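You operate a simulated robot arm through the tools that you are given. There is no shell and no other tool.

You run a simulated robot arm. Do the job below in one go: nothing can be reset, and whatever is moved stays where it is left.

## Task
Pack the yellow bearing with 3 strokes of the grease pump and put it in the white tray.
Fine: set it in the metal dish, yellow clamp down before the strokes. Where these are worked on the way, their far stop is far enough and under half their travel is too little: yellow clamp.
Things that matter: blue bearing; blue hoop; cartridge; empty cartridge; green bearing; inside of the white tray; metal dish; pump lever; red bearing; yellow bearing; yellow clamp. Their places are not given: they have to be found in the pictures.

The check looks at the end state, three seconds after you hand in, the way a careful person would. Anything else that was tipped, shoved, dropped, spilled or broken makes it a failure.

## Robot
A 7-joint arm with a two-finger parallel gripper, fixed in place. Base frame: the origin is at the foot of the arm, x ahead of it, y to its left, z up; the work surface is at about z = 0. Lengths are in mm, angles in degrees, forces in N, time in s.
With the tool pointing down near the work surface it reaches from about 260 to 680 mm from the base axis. Its first joint turns from -166.0 to 166.0 degrees. Payload 2.5 kg.
The tool frame sits at the grasp point between the pads (the TCP): z along the fingers, y along the line on which they close. The tips reach 30 mm beyond it. The gripper opens to 94 mm. The fingers are 28 mm wide and 10 mm thick; the gripper's body (50 by 96 mm) begins 55 mm behind the TCP.
Orientation is that of the tool frame in the base frame, as a unit quaternion [x, y, z, w]. With the fingers straight down and closing along the base's y, the tool's x points along the base's -x, its y along +y and its z along -z.

## Interface
- The arm moves only by the tool send_rows. Its argument "moves" is one flat list of numbers, 7 for each row, row after row: the finger opening in mm, from 0 to 94, then the shift along the tool's x, y, z in units of 20 mm (1.0 is 20 mm), then the turn, a rotation vector about the tool's x, y, z in units of 5 degrees (1.0 is 5 degrees). In form: [hand, dx, dy, dz, wx, wy, wz, hand, dx, dy, dz, wx, wy, wz, ...]. A call has 1 to 20 rows; each row shifts and turns the commanded pose from where the row before left it, along the tool's axes as they then stand. A call with a number of a shift or a turn outside -1 to 1 is refused whole. A row lasts 0.2 s, in which the tool goes at most 50 mm and 8.6 degrees; a call with a longer step from one row to the next is refused whole, and so is a gripper value outside its range. Where a pose cannot be reached the arm comes as near as it can. A force on the tool above 90 N (or 10 N above the force at the start of the call, whichever is more), or a blocked arm, ends the call early, and 0.2 s more pass. Each finger travels about 72 mm/s and halts on what it meets, pressing with about 37 N; the grip force reading is that of the motor and also rises with nothing between the fingers. The clock runs only during rows and for 0.2 s after the last one: add rows that do not move to give the fingers time. The reply holds the time, the measured pose of the TCP, the force on the tool along the base axes, the opening and the grip force, in the units named above and with some noise, with the torque about the TCP (base axes, N m) and any sound that the robot's microphone picked up.
- Cameras (640 x 400 px; columns grow to the right, rows downward): "scene" is fixed at [201, -498.7, 780.4]; the picture's right is [0.99, -0.11, 0.00], its down [-0.07, -0.57, -0.82] and it looks along [0.09, 0.82, -0.57] (base axes); focal length 314 px, centre (320, 200). "wrist" rides on the gripper at [76, 14, -102] in the tool frame; the picture's right is [-0.18, 0.98, 0.00], its down [-0.75, -0.14, -0.64] and it looks along [-0.63, -0.12, 0.77] (tool axes); focal length 243 px, centre (320, 200).
- snapshot(camera): a new picture of that camera. The clock stands still meanwhile.
- probe_pixels(camera, pixels): for up to 12 pixels [column, row] of the newest picture of that camera ("zoom" is the newest enlarged one), the place [x, y, z] in the base frame of the surface seen there, good to about 2 mm, but the place of the scene camera against the robot may be out by one fixed shift of up to 25 mm in any direction. The clock stands still meanwhile.
- close_up(camera, box): a new picture of the part [left, top, right, bottom] of that camera's present view, enlarged. The clock stands still meanwhile.
- finish_job(): hands the job in; it is judged then, once.

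Open the gripper and draw the arm clear of the work before you hand the job in, unless the task says otherwise.

The tools are called after ">>>" as a command line: name --argument value ..., lists and objects as JSON in quotes. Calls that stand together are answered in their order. send_rows: Moves the arm, as the interface text tells. Its arguments: {"type":"object","properties":{"moves":{"type":"array","items":{"type":"number"}}},"required":["moves"]} The other tools are called the same way: snapshot (camera) takes a picture; probe_pixels (camera, pixels) gives the place of the surface under pixels of a picture; close_up (camera, box) takes an enlarged picture of a part of a camera's view; finish_job () hands the job in.

At the start:

```text
time_s: 0.0
eef_pos: [213.5, 414.7, 424.7]
tcp_rot: [0.0, 1.0, 0.001, 0.0]
contact_force: [-0.3, -0.1, -0.5]
torque: [-0.04, -0.02, -0.01]
width: 94.0
grasp_force: 0.1
```

scene: 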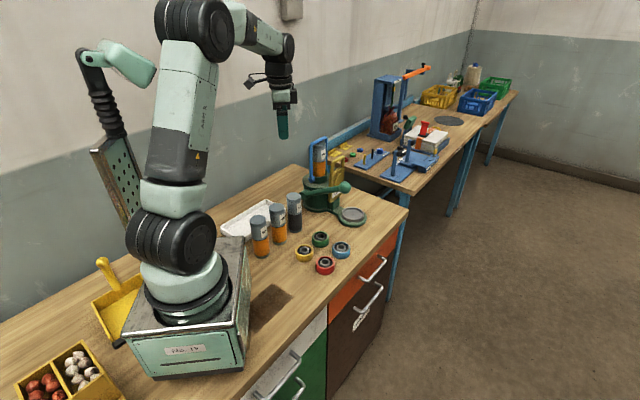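
wrist: 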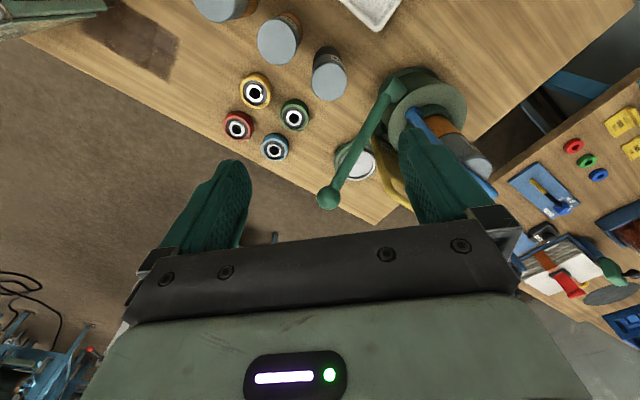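

I start by looking closely at the work area around the pump, bearings and tray (scene pixels about 220-400 x 130-290).

>>> close_up --camera "scene" --box '[210, 120, 400, 290]'

>>> snapshot --camera "wrist"

```text
2.35 times, centred on (305, 205) of scene
```

zoom: 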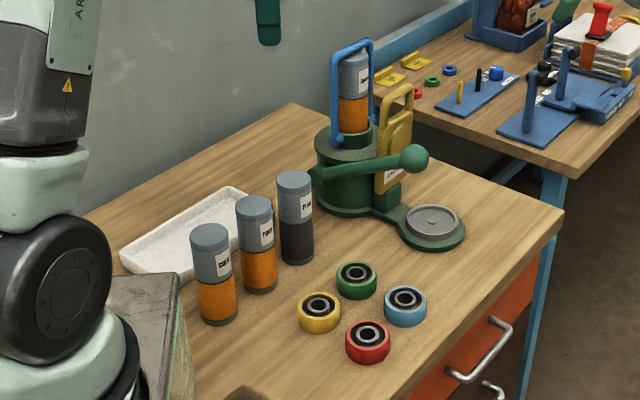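

```text
taken
```

wrist: 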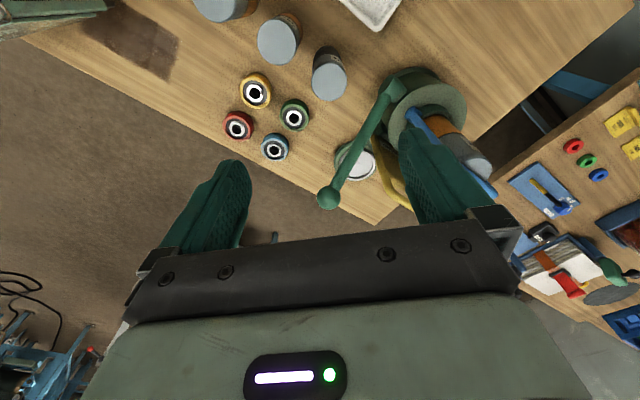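

The view shows the pump at scene (325,190) with an orange cartridge under a blue hoop, a yellow clamp upright, a metal dish at (350,215), and four bearings. I zoom further in on the pump and bearings and will measure them.

>>> close_up --camera "scene" --box '[290, 125, 380, 235]'

>>> close_up --camera "wrist" --box '[300, 50, 520, 220]'

```text
3.64 times, centred on (335, 180) of scene
```

zoom: 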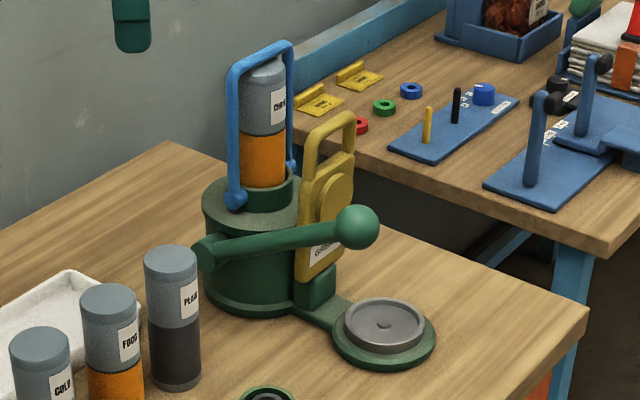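

```text
2.35 times, centred on (410, 135) of wrist
```

zoom: 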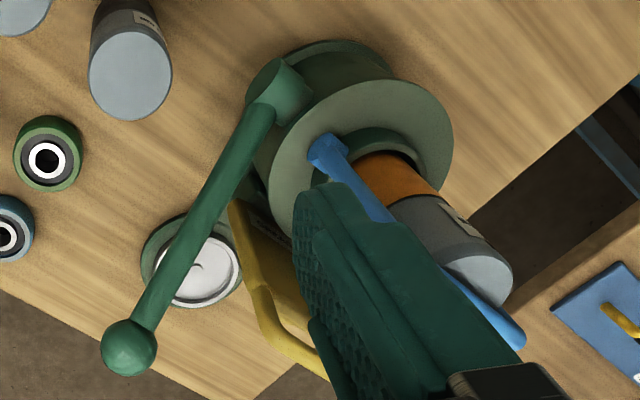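

The cartridges carry labels; I zoom in to read them and the sign on the yellow clamp.

>>> close_up --camera "scene" --box '[312, 130, 348, 175]'

>>> close_up --camera "scene" --box '[325, 150, 365, 205]'

>>> close_up --camera "scene" --box '[240, 185, 310, 265]'

>>> close_up --camera "scene" --box '[285, 220, 360, 285]'

```text
8.89 times, centred on (330, 152) of scene
```

zoom: 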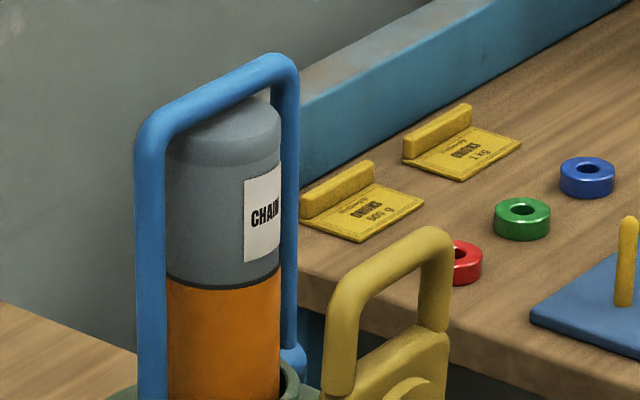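

```text
7.27 times, centred on (345, 178) of scene
```

zoom: 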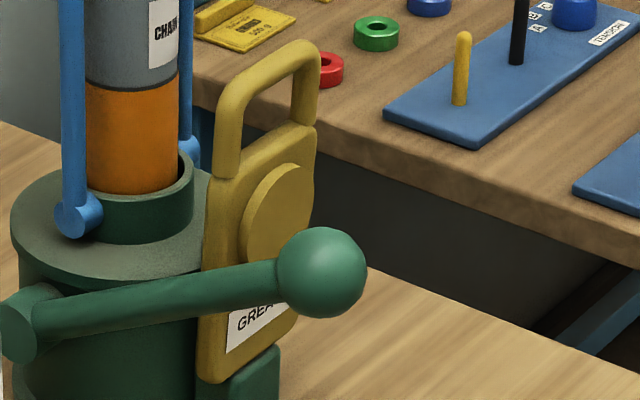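

```text
5.00 times, centred on (275, 225) of scene
```

zoom: 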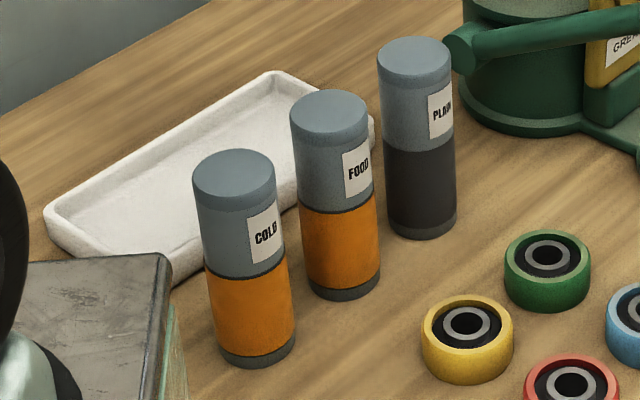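

```text
6.15 times, centred on (322, 252) of scene
```

zoom: 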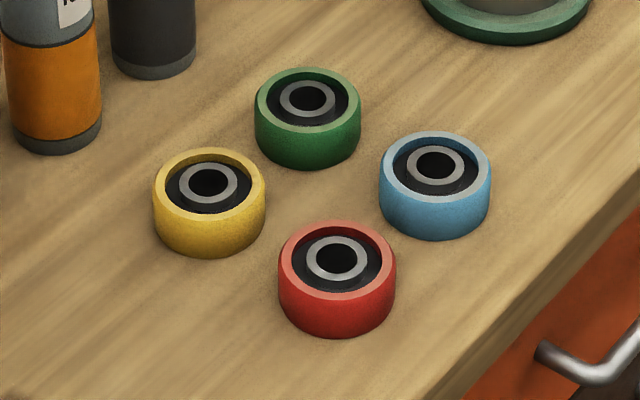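

The pump holds an orange "CHAIN" cartridge (not empty). Now I probe the same points from both cameras to find the scene camera's shift: bearings, dish, lever ball.

>>> probe_pixels --camera "wrist" --pixels '[[255, 92], [254, 77], [294, 116], [238, 126], [274, 147], [358, 163], [330, 196], [390, 88], [340, 160], [420, 90], [329, 80], [275, 45]]'

>>> snapshot --camera "scene"

>>> probe_pixels --camera "scene" --pixels '[[304, 252], [320, 237], [325, 263], [341, 248], [352, 215], [345, 187], [305, 195], [330, 136], [261, 221], [278, 210], [294, 199], [250, 220]]'

```text
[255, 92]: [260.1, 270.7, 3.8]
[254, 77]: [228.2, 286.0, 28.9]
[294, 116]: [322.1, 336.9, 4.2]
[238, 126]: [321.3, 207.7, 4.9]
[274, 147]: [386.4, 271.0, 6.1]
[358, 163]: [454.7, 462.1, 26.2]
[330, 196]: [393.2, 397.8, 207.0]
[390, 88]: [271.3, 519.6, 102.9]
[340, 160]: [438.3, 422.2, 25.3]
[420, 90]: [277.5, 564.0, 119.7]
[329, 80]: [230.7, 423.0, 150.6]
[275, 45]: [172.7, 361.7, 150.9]
```

```text
taken
```

scene: 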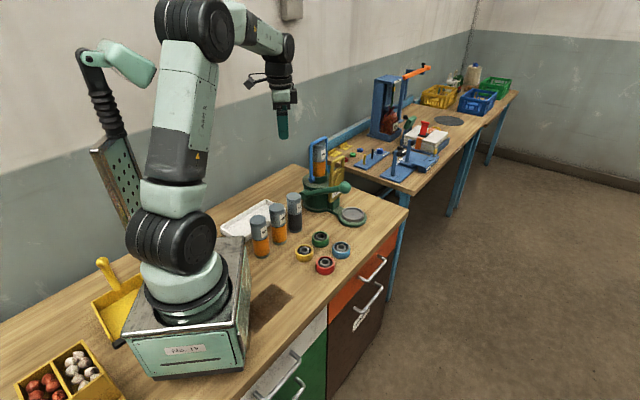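

```text
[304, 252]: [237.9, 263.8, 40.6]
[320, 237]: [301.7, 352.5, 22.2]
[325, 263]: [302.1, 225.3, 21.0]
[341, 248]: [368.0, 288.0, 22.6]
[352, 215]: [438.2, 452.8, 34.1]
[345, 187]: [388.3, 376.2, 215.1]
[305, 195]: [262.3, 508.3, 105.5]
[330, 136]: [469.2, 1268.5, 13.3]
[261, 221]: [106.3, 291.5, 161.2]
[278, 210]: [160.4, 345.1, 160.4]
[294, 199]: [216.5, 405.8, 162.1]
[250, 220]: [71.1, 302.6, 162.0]
```

The wrist and scene depths disagree by the fixed shift, so I rely on the wrist camera. I enlarge the bearings in the wrist view to pick rim points.

>>> close_up --camera "wrist" --box '[205, 60, 325, 170]'

```text
3.64 times, centred on (265, 115) of wrist
```

zoom: 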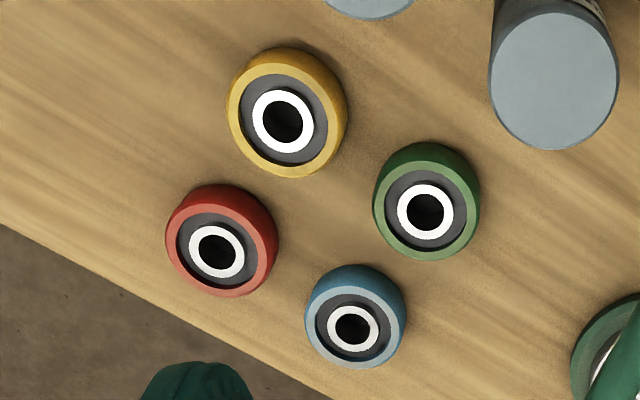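

Yellow bearing in the zoom: outer top rim spans about (229-345, 60-178), inner ring around (283,121). I probe rim points of it and its neighbours.

>>> probe_pixels --camera "zoom" --pixels '[[234, 120], [338, 120], [286, 68], [288, 171], [283, 95], [283, 148], [258, 120], [309, 120], [283, 121], [425, 252], [356, 360], [222, 290]]'

>>> probe_pixels --camera "zoom" --pixels '[[379, 212], [472, 212], [428, 162], [171, 240], [268, 252], [220, 205], [310, 318], [399, 325], [354, 285], [236, 172], [340, 300], [555, 70]]'

```text
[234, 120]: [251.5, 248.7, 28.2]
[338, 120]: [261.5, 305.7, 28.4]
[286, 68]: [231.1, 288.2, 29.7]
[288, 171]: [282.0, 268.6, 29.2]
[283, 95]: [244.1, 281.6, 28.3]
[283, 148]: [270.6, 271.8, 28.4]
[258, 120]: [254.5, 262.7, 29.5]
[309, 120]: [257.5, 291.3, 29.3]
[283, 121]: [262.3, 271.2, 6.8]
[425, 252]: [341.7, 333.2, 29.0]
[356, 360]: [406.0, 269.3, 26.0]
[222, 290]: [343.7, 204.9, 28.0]
```

```text
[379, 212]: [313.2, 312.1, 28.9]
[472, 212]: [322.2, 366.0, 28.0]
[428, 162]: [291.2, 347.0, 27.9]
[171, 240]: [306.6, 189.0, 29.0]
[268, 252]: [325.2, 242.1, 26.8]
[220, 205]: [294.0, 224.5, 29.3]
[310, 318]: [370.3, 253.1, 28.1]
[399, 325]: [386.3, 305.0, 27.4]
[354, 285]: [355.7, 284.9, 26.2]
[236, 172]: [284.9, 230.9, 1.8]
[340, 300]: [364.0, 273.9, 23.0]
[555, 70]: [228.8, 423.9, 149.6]
```

Yellow bearing: centre about (256.5, 278), top z≈28.5, diameter about 60. Now I move the hand to about (289, 290, 348) and begin turning it so the wrist camera looks along +y at the pump.

>>> send_rows --moves '[94, -0.539, -0.893, 0.55, 0, 0, 0, 94, -0.539, -0.893, 0.55, 0, 0, 0, 94, -0.539, -0.893, 0.55, 0, 0, 0, 94, -0.539, -0.893, 0.55, 0, 0, 0, 94, -0.539, -0.893, 0.55, 0, 0, 0, 94, -0.539, -0.893, 0.55, 0, 0, 0, 94, -0.539, -0.893, 0.55, 0, 0, 0, 94, 0, 0, 0, 0, 0, -1, 94, 0, 0, 0, 0, 0, -1, 94, 0, 0, 0, 0, 0, -1, 94, 0, 0, 0, 0, 0, -1, 94, 0, 0, 0, 0, 0, -1, 94, 0, 0, 0, 0, 0, -1, 94, 0, 0, 0, 0, 0, -1, 94, 0, 0, 0, 0, 0, -1, 94, 0, 0, 0, 0, 0, -1]'

>>> snapshot --camera "wrist"

```text
time_s: 3.4
eef_pos: [290.3, 287.8, 346.8]
tcp_rot: [-0.383, 0.924, 0.001, 0.0]
contact_force: [0.7, 0.1, 0.3]
torque: [-0.01, 0.0, -0.02]
width: 94.0
grasp_force: 0.1
```

```text
taken
```

wrist: 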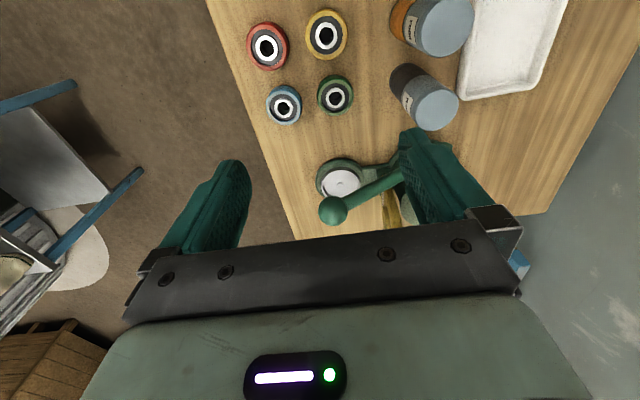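

The view is halfway turned; the pump is mostly behind the right finger. I finish the turn by 45 degrees.

>>> send_rows --moves '[94, 0, 0, 0, 0, 0, -1, 94, 0, 0, 0, 0, 0, -1, 94, 0, 0, 0, 0, 0, -1, 94, 0, 0, 0, 0, 0, -1, 94, 0, 0, 0, 0, 0, -1, 94, 0, 0, 0, 0, 0, -1, 94, 0, 0, 0, 0, 0, -1, 94, 0, 0, 0, 0, 0, -1, 94, 0, 0, 0, 0, 0, -1]'

>>> snapshot --camera "wrist"

```text
time_s: 5.4
eef_pos: [289.6, 289.1, 345.2]
tcp_rot: [0.708, -0.706, -0.001, -0.001]
contact_force: [0.2, -0.6, -0.6]
torque: [-0.04, -0.02, -0.02]
width: 94.0
grasp_force: 0.1
```

```text
taken
```

wrist: 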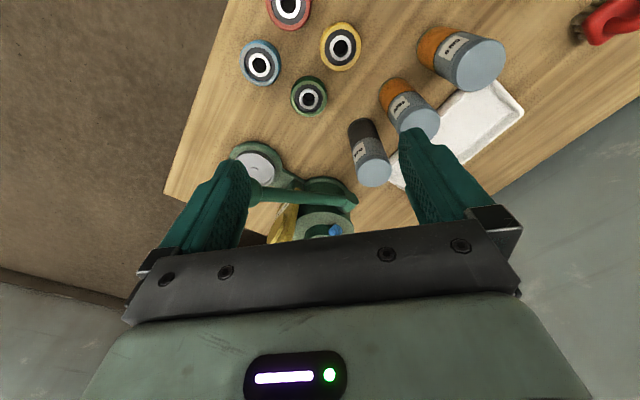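

The pump now appears at (300,210), partly behind the hand. I raise and move toward it so it comes higher in the picture.

>>> send_rows --moves '[94, -0.793, -0.214, -0.964, 0, 0, 0, 94, -0.793, -0.214, -0.964, 0, 0, 0, 94, -0.793, -0.214, -0.964, 0, 0, 0, 94, -0.793, -0.214, -0.964, 0, 0, 0, 94, -0.793, -0.214, -0.964, 0, 0, 0, 94, -0.793, -0.214, -0.964, 0, 0, 0, 94, -0.793, -0.214, -0.964, 0, 0, 0]'

>>> snapshot --camera "wrist"

```text
time_s: 7.0
eef_pos: [318.8, 402.2, 481.3]
tcp_rot: [-0.707, 0.707, 0.0, 0.0]
contact_force: [0.8, 0.3, -0.2]
torque: [-0.01, 0.02, -0.02]
width: 94.1
grasp_force: 0.0
```

```text
taken
```

wrist: 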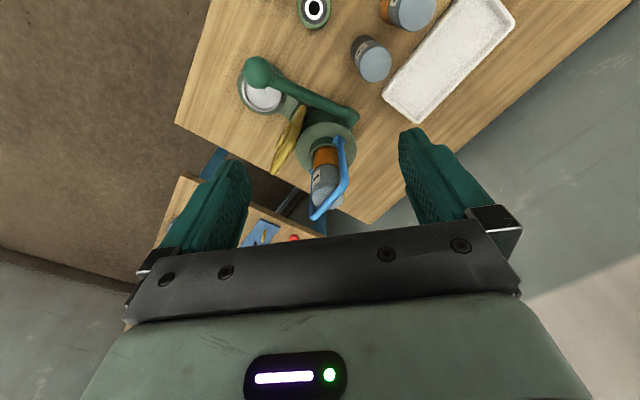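

Now the whole pump is visible around (230-360, 55-220), with the white tray at (450,60). I enlarge the pump for detailed probing.

>>> close_up --camera "wrist" --box '[215, 45, 375, 225]'

```text
2.22 times, centred on (295, 135) of wrist
```

zoom: 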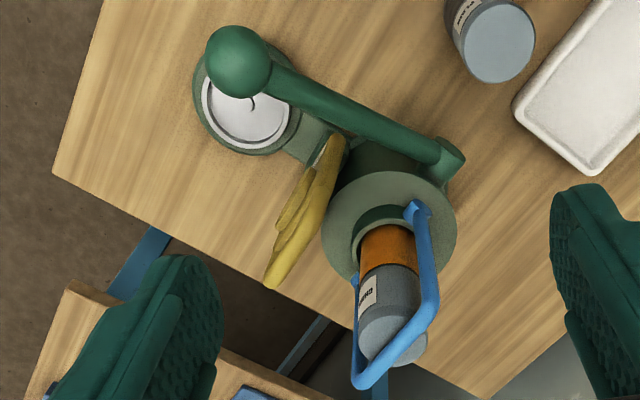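

I probe the lever ball, lever shaft, knuckle, pump top plate, clamp, hoop and dish.

>>> probe_pixels --camera "zoom" --pixels '[[238, 62], [340, 112], [400, 142], [450, 165], [450, 215], [330, 235], [378, 180], [335, 140], [270, 280], [295, 195], [418, 212], [368, 378]]'

>>> probe_pixels --camera "zoom" --pixels '[[198, 100], [206, 110], [220, 130], [250, 145], [292, 112], [288, 128], [255, 120], [245, 150], [320, 140], [400, 340], [330, 190], [310, 230]]'

```text
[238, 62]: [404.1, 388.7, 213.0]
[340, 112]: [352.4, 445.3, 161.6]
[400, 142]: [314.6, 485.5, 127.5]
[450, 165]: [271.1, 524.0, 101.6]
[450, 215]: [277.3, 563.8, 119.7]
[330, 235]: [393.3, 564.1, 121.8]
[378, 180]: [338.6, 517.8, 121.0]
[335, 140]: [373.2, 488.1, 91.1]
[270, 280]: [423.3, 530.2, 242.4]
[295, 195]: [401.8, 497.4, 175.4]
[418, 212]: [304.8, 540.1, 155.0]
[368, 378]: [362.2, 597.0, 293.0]
```

```text
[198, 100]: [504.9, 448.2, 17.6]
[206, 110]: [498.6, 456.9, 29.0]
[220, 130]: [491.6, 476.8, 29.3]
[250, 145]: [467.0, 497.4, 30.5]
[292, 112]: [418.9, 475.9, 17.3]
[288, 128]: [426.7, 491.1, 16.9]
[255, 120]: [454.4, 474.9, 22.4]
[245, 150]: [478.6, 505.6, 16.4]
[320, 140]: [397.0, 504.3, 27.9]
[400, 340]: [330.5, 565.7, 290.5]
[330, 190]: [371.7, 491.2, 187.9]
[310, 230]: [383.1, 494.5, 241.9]
```

Dish base centre fits to about (462, 463.5), recess floor z≈22. Clamp handle is at about z 242 running from (383,494) to (423,530). I now calibrate the scene camera with the yellow bearing rim and look at the clamp hinge from there.

>>> close_up --camera "scene" --box '[285, 230, 345, 275]'

```text
8.89 times, centred on (315, 252) of scene
```

zoom: 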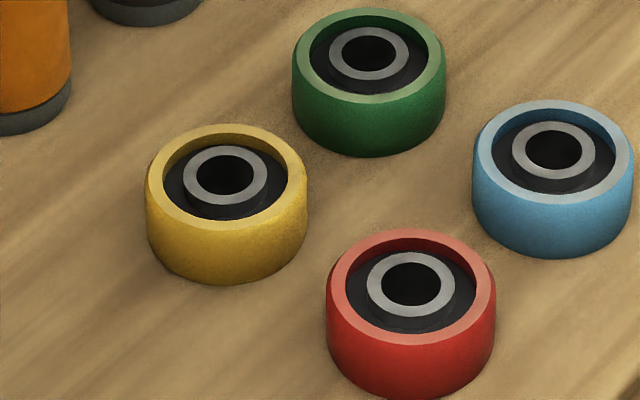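

I probe the rims of the yellow, red and green bearings in this enlarged scene picture.

>>> probe_pixels --camera "zoom" --pixels '[[155, 177], [297, 177], [227, 134], [227, 217], [335, 282], [488, 282], [411, 238], [411, 333], [301, 55], [437, 55], [368, 17], [368, 94]]'

>>> close_up --camera "scene" --box '[315, 145, 375, 235]'

```text
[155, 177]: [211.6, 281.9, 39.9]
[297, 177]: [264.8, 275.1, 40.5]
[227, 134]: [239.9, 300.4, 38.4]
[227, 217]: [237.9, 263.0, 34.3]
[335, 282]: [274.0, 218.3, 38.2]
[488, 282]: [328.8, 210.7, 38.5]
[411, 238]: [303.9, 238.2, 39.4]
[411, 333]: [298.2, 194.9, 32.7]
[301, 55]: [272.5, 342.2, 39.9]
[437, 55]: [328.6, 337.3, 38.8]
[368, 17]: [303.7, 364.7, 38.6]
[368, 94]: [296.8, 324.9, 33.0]
```

```text
4.44 times, centred on (345, 190) of scene
```

zoom: 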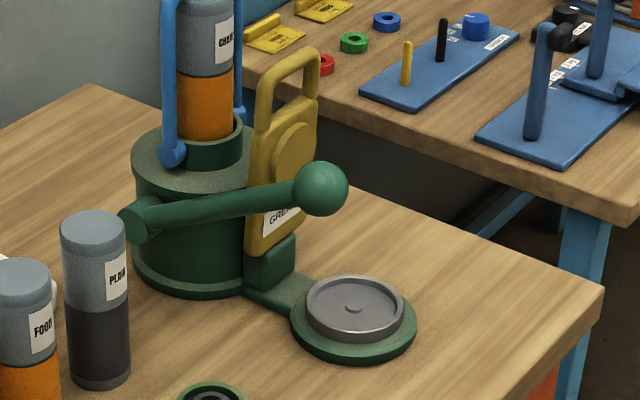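

Scene minus wrist shift is about (-16.5, 0, +11). I probe the clamp, hinge block, dish rim, floor and lever in this enlarged scene view.

>>> probe_pixels --camera "zoom" --pixels '[[262, 245], [295, 215], [250, 230], [300, 228], [268, 275], [285, 262], [292, 150], [262, 120], [263, 80], [313, 70], [290, 55], [318, 110]]'

>>> probe_pixels --camera "zoom" --pixels '[[308, 305], [402, 305], [353, 278], [352, 333], [330, 310], [380, 310], [355, 308], [294, 325], [416, 325], [321, 188], [250, 202], [140, 225]]'

```text
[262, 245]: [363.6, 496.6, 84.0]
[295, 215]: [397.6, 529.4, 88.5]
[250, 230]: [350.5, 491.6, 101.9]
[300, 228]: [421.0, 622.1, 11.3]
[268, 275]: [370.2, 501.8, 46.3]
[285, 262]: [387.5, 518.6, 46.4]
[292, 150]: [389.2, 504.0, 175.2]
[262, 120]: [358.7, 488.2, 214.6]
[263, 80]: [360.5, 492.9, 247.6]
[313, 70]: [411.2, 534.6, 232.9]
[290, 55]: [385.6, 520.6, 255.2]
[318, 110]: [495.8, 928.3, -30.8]
```

```text
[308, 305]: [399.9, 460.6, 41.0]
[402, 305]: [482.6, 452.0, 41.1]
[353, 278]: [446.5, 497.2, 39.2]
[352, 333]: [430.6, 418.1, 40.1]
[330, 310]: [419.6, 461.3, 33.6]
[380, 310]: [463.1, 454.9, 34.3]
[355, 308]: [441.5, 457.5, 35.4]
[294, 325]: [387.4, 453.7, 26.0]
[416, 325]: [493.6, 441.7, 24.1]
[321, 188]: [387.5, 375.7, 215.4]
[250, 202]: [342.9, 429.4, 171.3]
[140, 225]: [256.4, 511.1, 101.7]
```

Corrected estimates: dish centre ≈(457.5,457), floor z≈22.5, rim top ≈30; lever ball centre ≈(408,392,193); clamp hinge near z 75. I now turn the hand 45° (camera outward from the pump) and hover above the dish at z≈280 to measure it precisely and test reach.

>>> send_rows --moves '[94, 0, 0, 0, 0, 0, -1, 94, 0, 0, 0, 0, 0, -1, 94, 0, 0, 0, 0, 0, -1, 94, 0, 0, 0, 0, 0, -1, 94, 0, 0, 0, 0, 0, -1, 94, 0, 0, 0, 0, 0, -1, 94, 0, 0, 0, 0, 0, -1, 94, 0, 0, 0, 0, 0, -1, 94, 0, 0, 0, 0, 0, -1, 94, 0.267, -0.62, 0.914, 0, 0, 0, 94, 0.267, -0.62, 0.914, 0, 0, 0, 94, 0.267, -0.62, 0.914, 0, 0, 0, 94, 0.267, -0.62, 0.914, 0, 0, 0, 94, 0.267, -0.62, 0.914, 0, 0, 0, 94, 0.267, -0.62, 0.914, 0, 0, 0, 94, 0.267, -0.62, 0.914, 0, 0, 0, 94, 0.267, -0.62, 0.914, 0, 0, 0, 94, 0.267, -0.62, 0.914, 0, 0, 0, 94, 0.267, -0.62, 0.914, 0, 0, 0, 94, 0.267, -0.62, 0.914, 0, 0, 0]'

>>> snapshot --camera "wrist"

>>> snapshot --camera "scene"

```text
time_s: 11.2
eef_pos: [457.9, 456.1, 280.6]
tcp_rot: [0.924, -0.383, 0.0, -0.001]
contact_force: [0.0, 0.5, 0.6]
torque: [-0.02, 0.0, 0.02]
width: 94.0
grasp_force: 0.1
```

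```text
taken
```

wrist: 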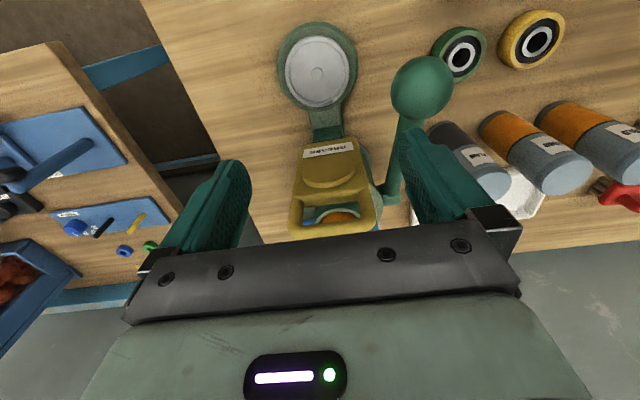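

```text
taken
```

scene: 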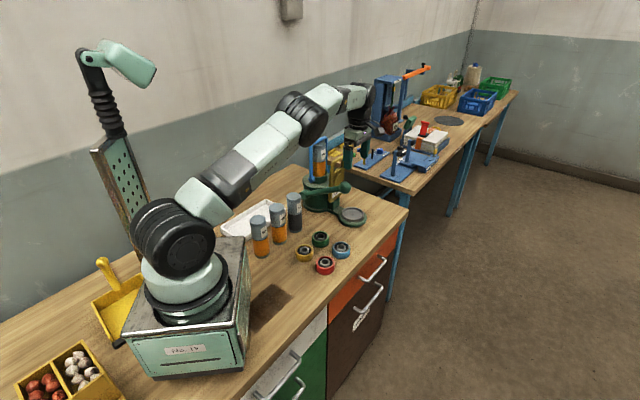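

The hover pose was reached; the dish is at wrist (318,70), clamp at (330,185), lever ball at (421,88). I enlarge these for precise probing.

>>> close_up --camera "wrist" --box '[255, 10, 475, 240]'

```text
1.74 times, centred on (365, 125) of wrist
```

zoom: 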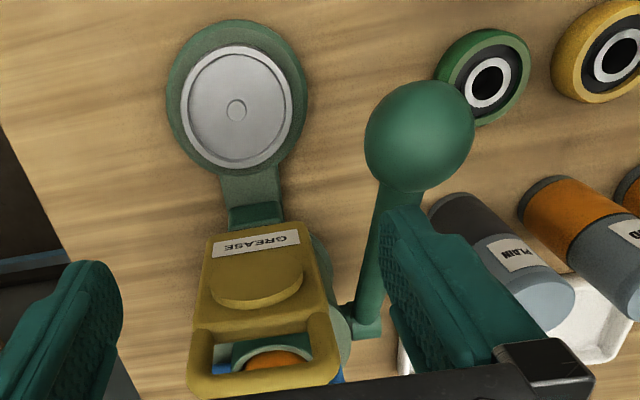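

I probe the dish rim, floor and centre nipple, then the clamp plate, disc and handle bar.

>>> probe_pixels --camera "zoom" --pixels '[[183, 108], [290, 112], [241, 49], [234, 170], [194, 110], [280, 112], [239, 62], [235, 158], [236, 110], [220, 110], [169, 100], [303, 110]]'

>>> probe_pixels --camera "zoom" --pixels '[[255, 242], [212, 250], [314, 238], [254, 215], [258, 285], [255, 302], [198, 338], [325, 325], [265, 385], [200, 390], [332, 372], [420, 130]]'

```text
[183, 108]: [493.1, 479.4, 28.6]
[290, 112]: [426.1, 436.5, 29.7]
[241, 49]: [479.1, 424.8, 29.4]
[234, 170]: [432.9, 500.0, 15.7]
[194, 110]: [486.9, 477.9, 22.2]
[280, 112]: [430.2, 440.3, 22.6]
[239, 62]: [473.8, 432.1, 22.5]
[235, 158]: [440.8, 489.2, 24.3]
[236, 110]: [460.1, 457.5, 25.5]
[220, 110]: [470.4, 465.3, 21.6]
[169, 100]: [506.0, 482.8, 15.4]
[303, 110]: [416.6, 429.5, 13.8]
```

```text
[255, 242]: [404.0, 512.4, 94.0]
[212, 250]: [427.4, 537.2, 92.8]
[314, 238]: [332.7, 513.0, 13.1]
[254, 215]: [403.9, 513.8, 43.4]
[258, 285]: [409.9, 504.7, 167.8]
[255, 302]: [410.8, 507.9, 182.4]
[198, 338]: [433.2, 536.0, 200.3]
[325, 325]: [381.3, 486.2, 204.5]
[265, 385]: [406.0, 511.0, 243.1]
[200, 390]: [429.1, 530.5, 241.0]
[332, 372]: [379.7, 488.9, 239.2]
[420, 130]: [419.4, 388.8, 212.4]
```

Dish centre is (459.8,457.6), floor z≈22, rim top ≈29.3, inner radius ≈35. Now I fly back above the yellow bearing at (256.5,278) at z≈281 and start turning the hand back to yaw -90 so the fingers close along x, clear of the neighbours.

>>> send_rows --moves '[94, -0.059, 0.958, 0, 0, 0, 0, 94, -0.059, 0.958, 0, 0, 0, 0, 94, -0.059, 0.958, 0, 0, 0, 0, 94, -0.059, 0.958, 0, 0, 0, 0, 94, -0.059, 0.958, 0, 0, 0, 0, 94, -0.059, 0.958, 0, 0, 0, 0, 94, -0.059, 0.958, 0, 0, 0, 0, 94, -0.059, 0.958, 0, 0, 0, 0, 94, -0.059, 0.958, 0, 0, 0, 0, 94, -0.059, 0.958, 0, 0, 0, 0, 94, -0.059, 0.958, 0, 0, 0, 0, 94, -0.059, 0.958, 0, 0, 0, 0, 94, -0.059, 0.958, 0, 0, 0, 0, 94, -0.059, 0.958, 0, 0, 0, 0, 94, 0, 0, 0, 0, 0, 1, 94, 0, 0, 0, 0, 0, 1, 94, 0, 0, 0, 0, 0, 1, 94, 0, 0, 0, 0, 0, 1, 94, 0, 0, 0, 0, 0, 1, 94, 0, 0, 0, 0, 0, 1]'

```text
time_s: 15.4
eef_pos: [254.4, 277.0, 279.1]
tcp_rot: [0.793, -0.609, 0.0, -0.001]
contact_force: [-0.5, -0.1, 0.8]
torque: [-0.01, 0.0, -0.02]
width: 93.9
grasp_force: 0.0
```

The hand is above the bearing; I finish the turn (3 rows) and descend to about z 130, then check the picture.

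>>> send_rows --moves '[94, 0, 0, 0, 0, 0, 1, 94, 0, 0, 0, 0, 0, 1, 94, 0, 0, 0, 0, 0, 1, 94, 0, 0, 0.93, 0, 0, 0, 94, 0, 0, 0.93, 0, 0, 0, 94, 0, 0, 0.93, 0, 0, 0, 94, 0, 0, 0.93, 0, 0, 0, 94, 0, 0, 0.93, 0, 0, 0, 94, 0, 0, 0.93, 0, 0, 0, 94, 0, 0, 0.93, 0, 0, 0, 94, 0, 0, 0.93, 0, 0, 0]'

>>> snapshot --camera "wrist"

>>> snapshot --camera "scene"

```text
time_s: 17.8
eef_pos: [254.8, 276.6, 130.1]
tcp_rot: [-0.707, 0.707, 0.001, 0.0]
contact_force: [-0.5, 0.5, 0.4]
torque: [0.0, -0.01, -0.01]
width: 94.3
grasp_force: 0.1
```

```text
taken
```

wrist: 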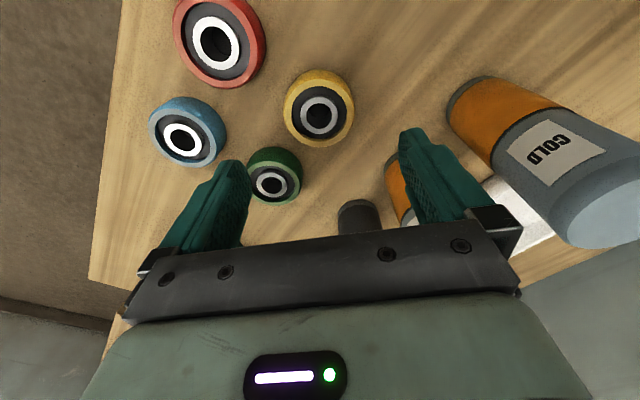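

```text
taken
```

scene: 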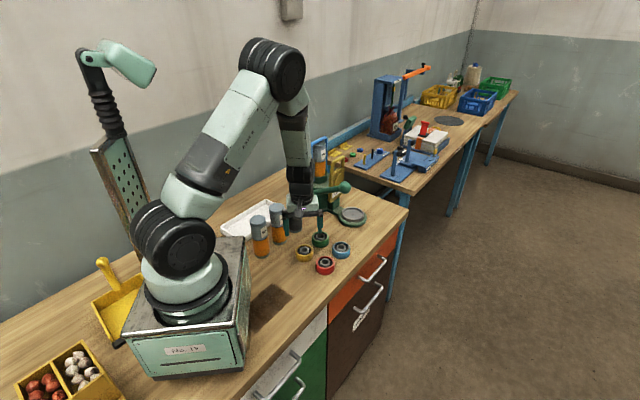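

The yellow bearing is between the fingers at wrist (319,108). I enlarge and probe its rim for exact alignment.

>>> close_up --camera "wrist" --box '[270, 60, 370, 155]'

```text
4.21 times, centred on (320, 108) of wrist
```

zoom: 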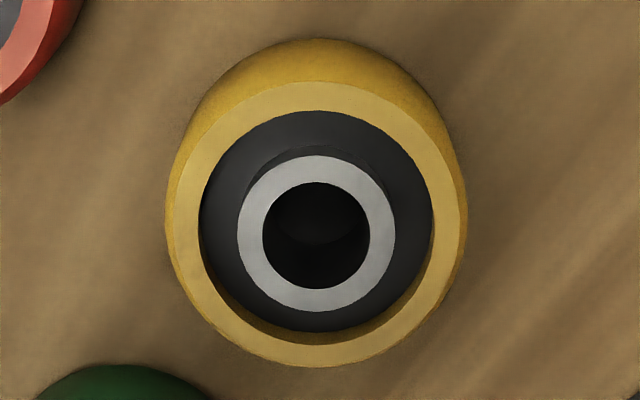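

I probe the top rim at four sides plus the inner ring.

>>> probe_pixels --camera "zoom" --pixels '[[182, 225], [450, 225], [316, 96], [316, 352], [230, 130], [405, 320], [250, 235], [382, 235], [316, 168], [316, 300]]'

```text
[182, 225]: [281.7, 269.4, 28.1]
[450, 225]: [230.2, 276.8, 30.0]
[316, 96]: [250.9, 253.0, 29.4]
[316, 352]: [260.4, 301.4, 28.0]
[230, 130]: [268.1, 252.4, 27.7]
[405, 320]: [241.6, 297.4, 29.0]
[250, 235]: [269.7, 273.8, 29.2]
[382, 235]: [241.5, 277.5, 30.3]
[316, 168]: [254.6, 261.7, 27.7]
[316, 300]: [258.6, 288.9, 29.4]
```

Bearing centre from here is about (255.8,275.3), within 1–2 mm of the hand. I descend to z≈42 and close on it.

>>> send_rows --moves '[94, 0.04, -0.03, 0.88, 0, 0, 0, 94, 0.02, -0.02, 0.88, 0, 0, 0, 94, 0, 0, 0.88, 0, 0, 0, 94, 0, 0, 0.88, 0, 0, 0, 94, 0, 0, 0.88, 0, 0, 0, 94, 0, 0, 0, 0, 0, 0, 40, 0, 0, 0, 0, 0, 0, 40, 0, 0, 0, 0, 0, 0, 40, 0, 0, 0, 0, 0, 0, 40, 0, 0, 0, 0, 0, 0]'

>>> close_up --camera "wrist" --box '[160, 60, 480, 260]'

```text
time_s: 20.0
eef_pos: [256.6, 275.3, 42.7]
tcp_rot: [0.707, -0.707, -0.001, 0.0]
contact_force: [0.2, -0.2, -0.3]
torque: [0.01, -0.03, -0.01]
width: 60.9
grasp_force: 37.0
```

```text
2.00 times, centred on (320, 160) of wrist
```

zoom: 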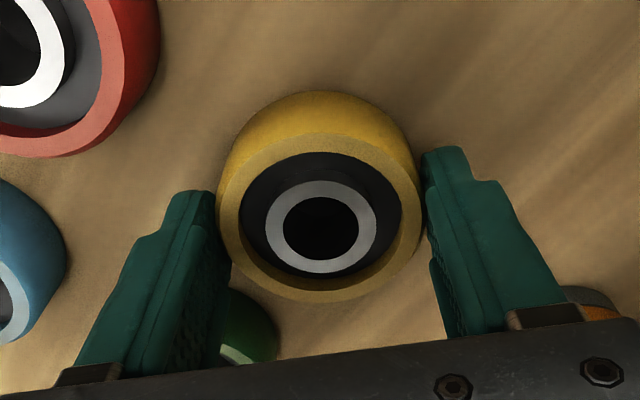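

The bearing is gripped (width 60.9, 37 N). I lift straight up to about z 300.

>>> send_rows --moves '[40, 0, 0, -0.5, 0, 0, 0, 40, 0, 0, -0.99, 0, 0, 0, 40, 0, 0, -0.99, 0, 0, 0, 40, 0, 0, -0.99, 0, 0, 0, 40, 0, 0, -0.99, 0, 0, 0, 40, 0, 0, -0.99, 0, 0, 0, 40, 0, 0, -0.99, 0, 0, 0, 40, 0, 0, -0.99, 0, 0, 0, 40, 0, 0, -0.99, 0, 0, 0, 40, 0, 0, -0.99, 0, 0, 0, 40, 0, 0, -0.99, 0, 0, 0, 40, 0, 0, -0.99, 0, 0, 0, 40, 0, 0, -0.99, 0, 0, 0, 40, 0, 0, -0.99, 0, 0, 0]'

>>> snapshot --camera "wrist"

```text
time_s: 23.0
eef_pos: [256.9, 279.3, 310.0]
tcp_rot: [0.707, -0.707, 0.0, -0.001]
contact_force: [0.3, -0.1, -3.3]
torque: [-0.01, -0.01, -0.01]
width: 61.0
grasp_force: 37.2
```

```text
taken
```

wrist: 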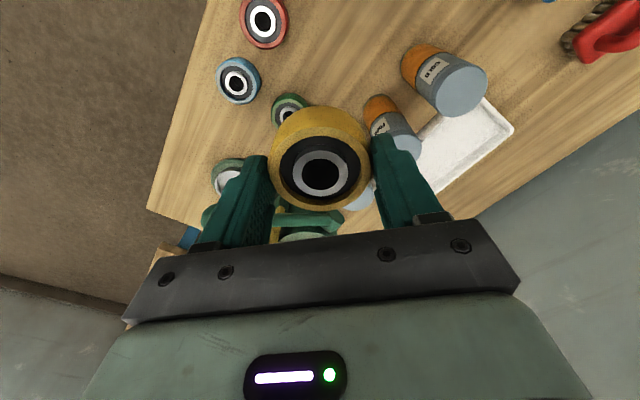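

The bearing is held (weight ≈3 N shows). I turn the hand to yaw -45 and carry the bearing over toward the dish at z≈310, above the lever ball (top 214).

>>> send_rows --moves '[40, 0, 0, 0, 0, 0, -1, 40, 0, 0, 0, 0, 0, -1, 40, 0, 0, 0, 0, 0, -1, 40, 0, 0, 0, 0, 0, -1, 40, 0, 0, 0, 0, 0, -1, 40, 0, 0, 0, 0, 0, -1, 40, 0, 0, 0, 0, 0, -1, 40, 0, 0, 0, 0, 0, -1, 40, 0, 0, 0, 0, 0, -1, 40, 0.0565, -0.971, 0, 0, 0, 0, 40, 0.0565, -0.971, 0, 0, 0, 0, 40, 0.0565, -0.971, 0, 0, 0, 0, 40, 0.0565, -0.971, 0, 0, 0, 0, 40, 0.0565, -0.971, 0, 0, 0, 0, 40, 0.0565, -0.971, 0, 0, 0, 0, 40, 0.0565, -0.971, 0, 0, 0, 0, 40, 0.0565, -0.971, 0, 0, 0, 0, 40, 0.0565, -0.971, 0, 0, 0, 0, 40, 0.0565, -0.971, 0, 0, 0, 0, 40, 0.0565, -0.971, 0, 0, 0, 0]'

>>> send_rows --moves '[40, 0.0565, -0.971, 0, 0, 0, 0, 40, 0.0565, -0.971, 0, 0, 0, 0, 40, 0.0565, -0.971, 0, 0, 0, 0, 40, 0, 0, 0, 0, 0, 0]'

>>> snapshot --camera "wrist"

```text
time_s: 27.2
eef_pos: [416.2, 417.4, 311.0]
tcp_rot: [0.924, -0.383, 0.0, 0.0]
contact_force: [-0.3, -0.4, -2.9]
torque: [0.0, 0.0, 0.02]
width: 60.6
grasp_force: 37.3
```

```text
time_s: 28.2
eef_pos: [460.1, 457.3, 310.7]
tcp_rot: [0.924, -0.383, 0.0, 0.0]
contact_force: [0.8, 0.6, -2.2]
torque: [0.02, 0.0, 0.02]
width: 61.2
grasp_force: 37.2
```

```text
taken
```

wrist: 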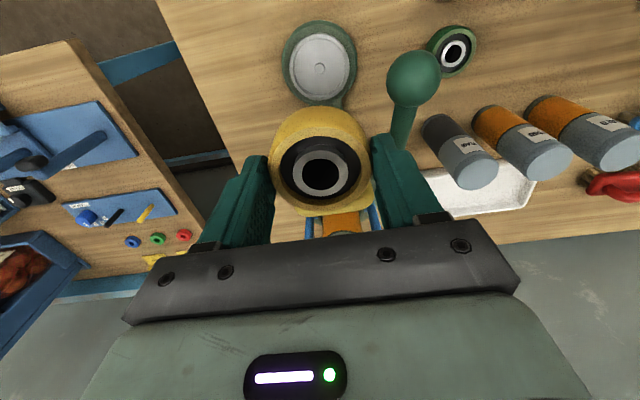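

The bearing is above the dish; I probe the held bearing's rim and the dish nipple/rim in the same picture to check alignment.

>>> close_up --camera "wrist" --box '[255, 10, 455, 220]'

```text
1.90 times, centred on (355, 115) of wrist
```

zoom: 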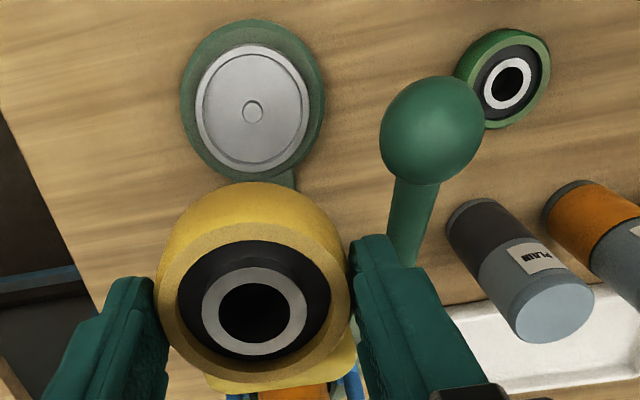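

Probing bearing top rim (left/right/top/bottom), inner ring, dish nipple, dish rim and lever ball.

>>> probe_pixels --camera "zoom" --pixels '[[166, 305], [341, 305], [252, 230], [252, 380], [212, 312], [296, 312], [254, 278], [254, 349], [252, 111], [201, 107], [305, 110], [430, 128]]'

>>> probe_pixels --camera "zoom" --pixels '[[253, 48], [251, 168], [183, 100], [322, 110], [258, 23], [220, 110], [285, 112], [253, 75], [252, 150], [408, 220]]'

```text
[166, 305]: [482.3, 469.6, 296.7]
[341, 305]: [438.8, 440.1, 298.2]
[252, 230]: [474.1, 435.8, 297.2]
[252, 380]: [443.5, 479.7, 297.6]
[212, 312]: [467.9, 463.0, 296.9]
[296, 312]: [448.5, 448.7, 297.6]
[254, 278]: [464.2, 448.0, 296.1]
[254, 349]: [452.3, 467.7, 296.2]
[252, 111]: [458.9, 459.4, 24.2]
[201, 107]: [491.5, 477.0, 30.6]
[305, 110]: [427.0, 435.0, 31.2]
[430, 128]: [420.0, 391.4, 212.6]
```

```text
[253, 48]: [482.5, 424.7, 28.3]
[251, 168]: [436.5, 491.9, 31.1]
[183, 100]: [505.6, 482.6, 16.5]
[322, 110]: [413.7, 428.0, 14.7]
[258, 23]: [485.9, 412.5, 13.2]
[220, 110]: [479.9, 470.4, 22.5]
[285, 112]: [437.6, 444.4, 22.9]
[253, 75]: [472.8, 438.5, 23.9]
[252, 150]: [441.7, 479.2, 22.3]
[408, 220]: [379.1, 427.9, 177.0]
```

Bearing centre ≈(459,456.6) over dish centre ≈(459.4,457.6) — aligned within ~1 mm. I descend 220 mm so the bearing bottom is ≈26 mm above the dish floor, then re-check.

>>> send_rows --moves '[40, 0, -0.03, 1, 0, 0, 0, 40, 0, -0.02, 1, 0, 0, 0, 40, 0, 0, 1, 0, 0, 0, 40, 0, 0, 1, 0, 0, 0, 40, 0, 0, 1, 0, 0, 0, 40, 0, 0, 1, 0, 0, 0, 40, 0, 0, 1, 0, 0, 0, 40, 0, 0, 1, 0, 0, 0, 40, 0, 0, 1, 0, 0, 0, 40, 0, 0, 1, 0, 0, 0, 40, 0, 0, 1, 0, 0, 0]'

>>> snapshot --camera "wrist"

>>> close_up --camera "scene" --box '[270, 100, 420, 250]'

```text
time_s: 30.6
eef_pos: [461.6, 456.8, 90.6]
tcp_rot: [0.924, -0.382, 0.001, -0.001]
contact_force: [-0.4, 0.8, -3.1]
torque: [0.01, 0.02, 0.01]
width: 61.1
grasp_force: 37.0
```

```text
taken
```

wrist: 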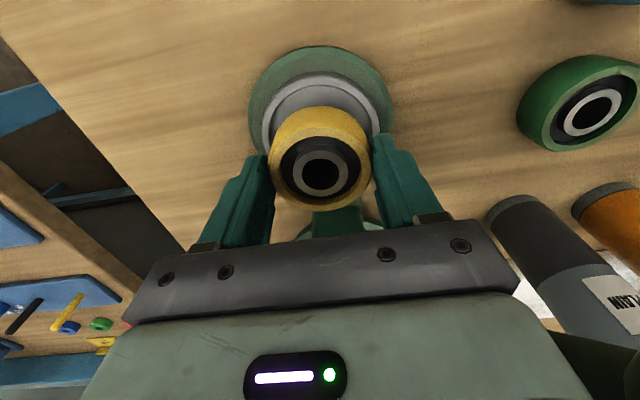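

```text
2.67 times, centred on (345, 175) of scene
```

zoom: 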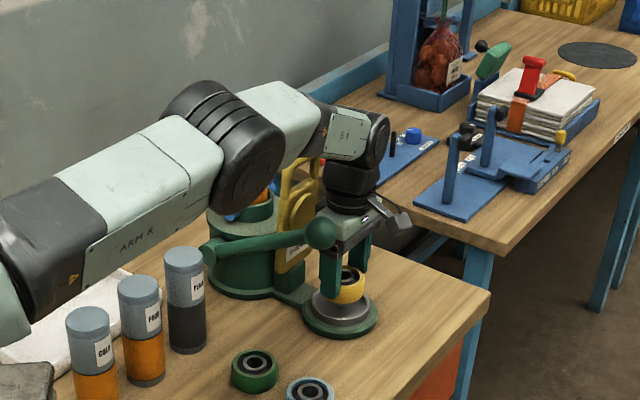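

The bearing is directly above the dish. The arm's black elbow looks near the hoop in this view, so I probe the arm surface and hoop positions for clearance.

>>> probe_pixels --camera "zoom" --pixels '[[225, 140], [265, 175], [215, 200], [280, 140], [270, 100], [310, 165], [265, 190], [235, 218], [320, 232], [345, 240], [350, 190], [150, 190]]'

>>> close_up --camera "scene" --box '[300, 130, 380, 200]'

```text
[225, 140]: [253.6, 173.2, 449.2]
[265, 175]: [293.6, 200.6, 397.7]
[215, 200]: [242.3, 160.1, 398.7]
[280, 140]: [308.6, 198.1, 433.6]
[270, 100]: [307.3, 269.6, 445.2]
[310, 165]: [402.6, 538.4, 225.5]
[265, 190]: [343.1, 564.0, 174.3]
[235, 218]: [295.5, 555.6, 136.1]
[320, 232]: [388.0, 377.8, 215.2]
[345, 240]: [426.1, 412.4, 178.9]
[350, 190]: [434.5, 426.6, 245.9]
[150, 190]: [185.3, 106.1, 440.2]
```

```text
5.71 times, centred on (340, 165) of scene
```

zoom: 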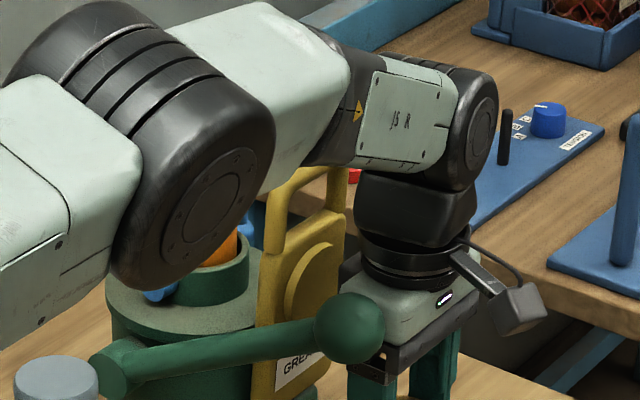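

The elbow is far from the pump (y≈173, z≈440), so it is clear. I lower the bearing 22 mm to just above the dish floor.

>>> send_rows --moves '[40, 0, 0, 0.4, 0, 0, 0, 40, 0, 0, 0.4, 0, 0, 0, 40, 0, 0, 0.3, 0, 0, 0, 40, 0, 0, 0, 0, 0, 0]'

>>> snapshot --camera "wrist"

```text
time_s: 31.6
eef_pos: [460.7, 457.1, 68.2]
tcp_rot: [0.924, -0.383, 0.001, -0.001]
contact_force: [0.6, 0.9, -2.7]
torque: [-0.04, 0.0, 0.02]
width: 61.0
grasp_force: 37.4
```

```text
taken
```

wrist: 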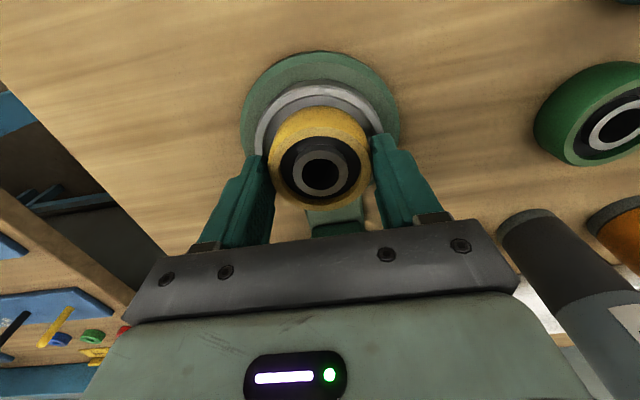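

Still hanging free (-2.7 N). I lower another 2 mm slowly and check the force.

>>> send_rows --moves '[40, 0, 0, 0.05, 0, 0, 0, 40, 0, 0, 0.05, 0, 0, 0, 40, 0, 0, 0, 0, 0, 0]'

```text
time_s: 32.4
eef_pos: [461.7, 457.3, 66.1]
tcp_rot: [0.924, -0.383, 0.0, -0.001]
contact_force: [0.7, 0.4, -3.8]
torque: [-0.03, 0.03, -0.03]
width: 61.0
grasp_force: 36.7
```

Still no contact. One more 1 mm step, then another.

>>> send_rows --moves '[40, 0, 0, 0.05, 0, 0, 0, 40, 0, 0, 0, 0, 0, 0]'

>>> send_rows --moves '[40, 0, 0, 0.05, 0, 0, 0, 40, 0, 0, 0, 0, 0, 0]'

```text
time_s: 33.0
eef_pos: [461.7, 458.0, 65.1]
tcp_rot: [0.924, -0.382, 0.0, -0.001]
contact_force: [0.4, 0.7, -3.5]
torque: [0.0, 0.0, 0.01]
width: 61.0
grasp_force: 37.2
```

```text
time_s: 33.6
eef_pos: [460.8, 458.9, 64.7]
tcp_rot: [0.924, -0.382, 0.0, -0.001]
contact_force: [0.3, -0.5, -1.5]
torque: [-0.02, 0.05, 0.02]
width: 61.3
grasp_force: 36.9
```

The force dropped to -1.5 N, so the bearing is touching the floor. I release by opening to 76 mm.

>>> send_rows --moves '[66, 0, 0, 0, 0, 0, 0, 76, 0, 0, 0, 0, 0, 0, 76, 0, 0, 0, 0, 0, 0, 76, 0, 0, 0, 0, 0, 0]'

>>> close_up --camera "wrist" --box '[180, 20, 460, 240]'

```text
time_s: 34.6
eef_pos: [460.2, 457.3, 64.5]
tcp_rot: [0.924, -0.383, 0.0, -0.001]
contact_force: [0.2, -0.5, 0.1]
torque: [-0.01, -0.03, -0.01]
width: 76.0
grasp_force: 0.1
```

```text
1.82 times, centred on (320, 130) of wrist
```

zoom: 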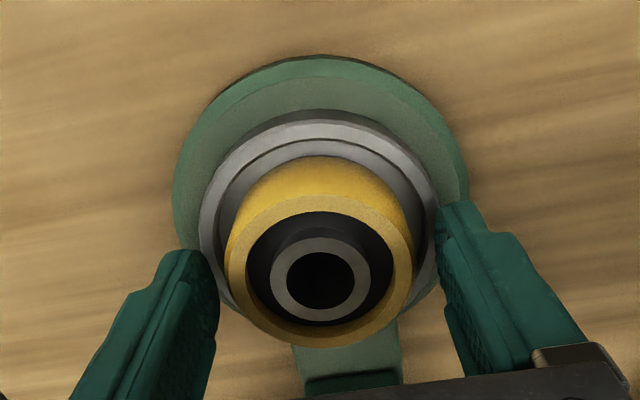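

The bearing sits in the dish, fingers are free. I rise straight up to z≈300 and check it.

>>> send_rows --moves '[76, 0, 0, -0.5, 0, 0, 0, 76, 0, 0, -0.96, 0, 0, 0, 76, 0, 0, -0.96, 0, 0, 0, 76, 0, 0, -0.96, 0, 0, 0, 76, 0, 0, -0.96, 0, 0, 0, 76, 0, 0, -0.96, 0, 0, 0, 76, 0, 0, -0.96, 0, 0, 0, 76, 0, 0, -0.96, 0, 0, 0, 76, 0, 0, -0.96, 0, 0, 0, 76, 0, 0, -0.96, 0, 0, 0, 76, 0, 0, -0.96, 0, 0, 0, 76, 0, 0, -0.96, 0, 0, 0, 76, 0, 0, -0.96, 0, 0, 0]'

>>> close_up --camera "wrist" --box '[255, 10, 475, 240]'

>>> snapshot --camera "scene"

```text
time_s: 37.4
eef_pos: [458.8, 459.1, 304.9]
tcp_rot: [0.924, -0.382, 0.001, -0.001]
contact_force: [-0.4, -0.8, -0.4]
torque: [0.05, 0.02, 0.05]
width: 76.0
grasp_force: 0.1
```

```text
1.74 times, centred on (365, 125) of wrist
```

zoom: 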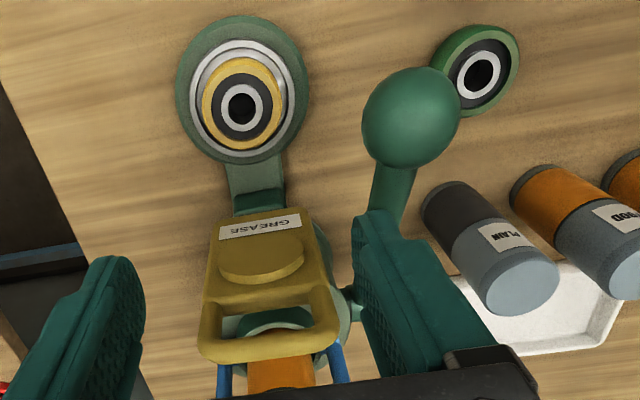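

```text
taken
```

scene: 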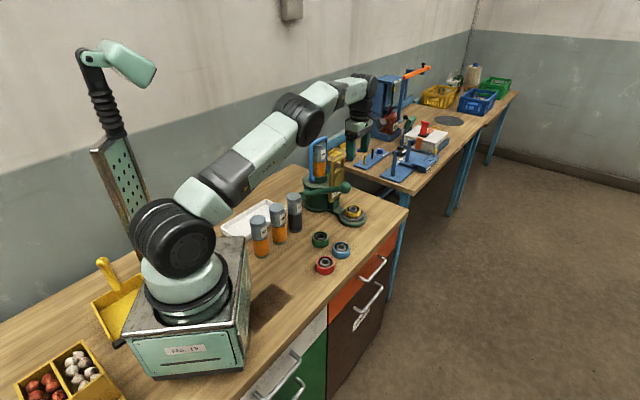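

The bearing lies flat and concentric in the dish. Next the clamp: I probe the handle bar, loop opening and plate top in this view.

>>> probe_pixels --camera "zoom" --pixels '[[205, 352], [240, 352], [272, 350], [310, 346], [335, 340], [208, 325], [330, 318], [225, 300], [265, 296], [310, 290], [262, 312], [262, 258]]'

>>> close_up --camera "wrist" --box '[290, 160, 400, 240]'

```text
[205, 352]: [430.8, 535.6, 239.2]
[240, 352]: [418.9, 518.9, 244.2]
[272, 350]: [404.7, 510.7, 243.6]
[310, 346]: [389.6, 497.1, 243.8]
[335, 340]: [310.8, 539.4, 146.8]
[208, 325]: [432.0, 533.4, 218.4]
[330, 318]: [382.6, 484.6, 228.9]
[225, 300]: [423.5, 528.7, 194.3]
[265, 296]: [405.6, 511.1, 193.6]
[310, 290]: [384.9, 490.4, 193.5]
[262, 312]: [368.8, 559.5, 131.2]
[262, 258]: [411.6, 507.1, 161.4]
```

```text
5.00 times, centred on (345, 200) of wrist
```

zoom: 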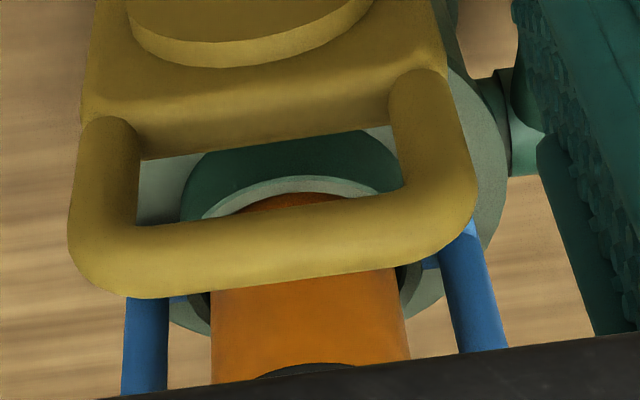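

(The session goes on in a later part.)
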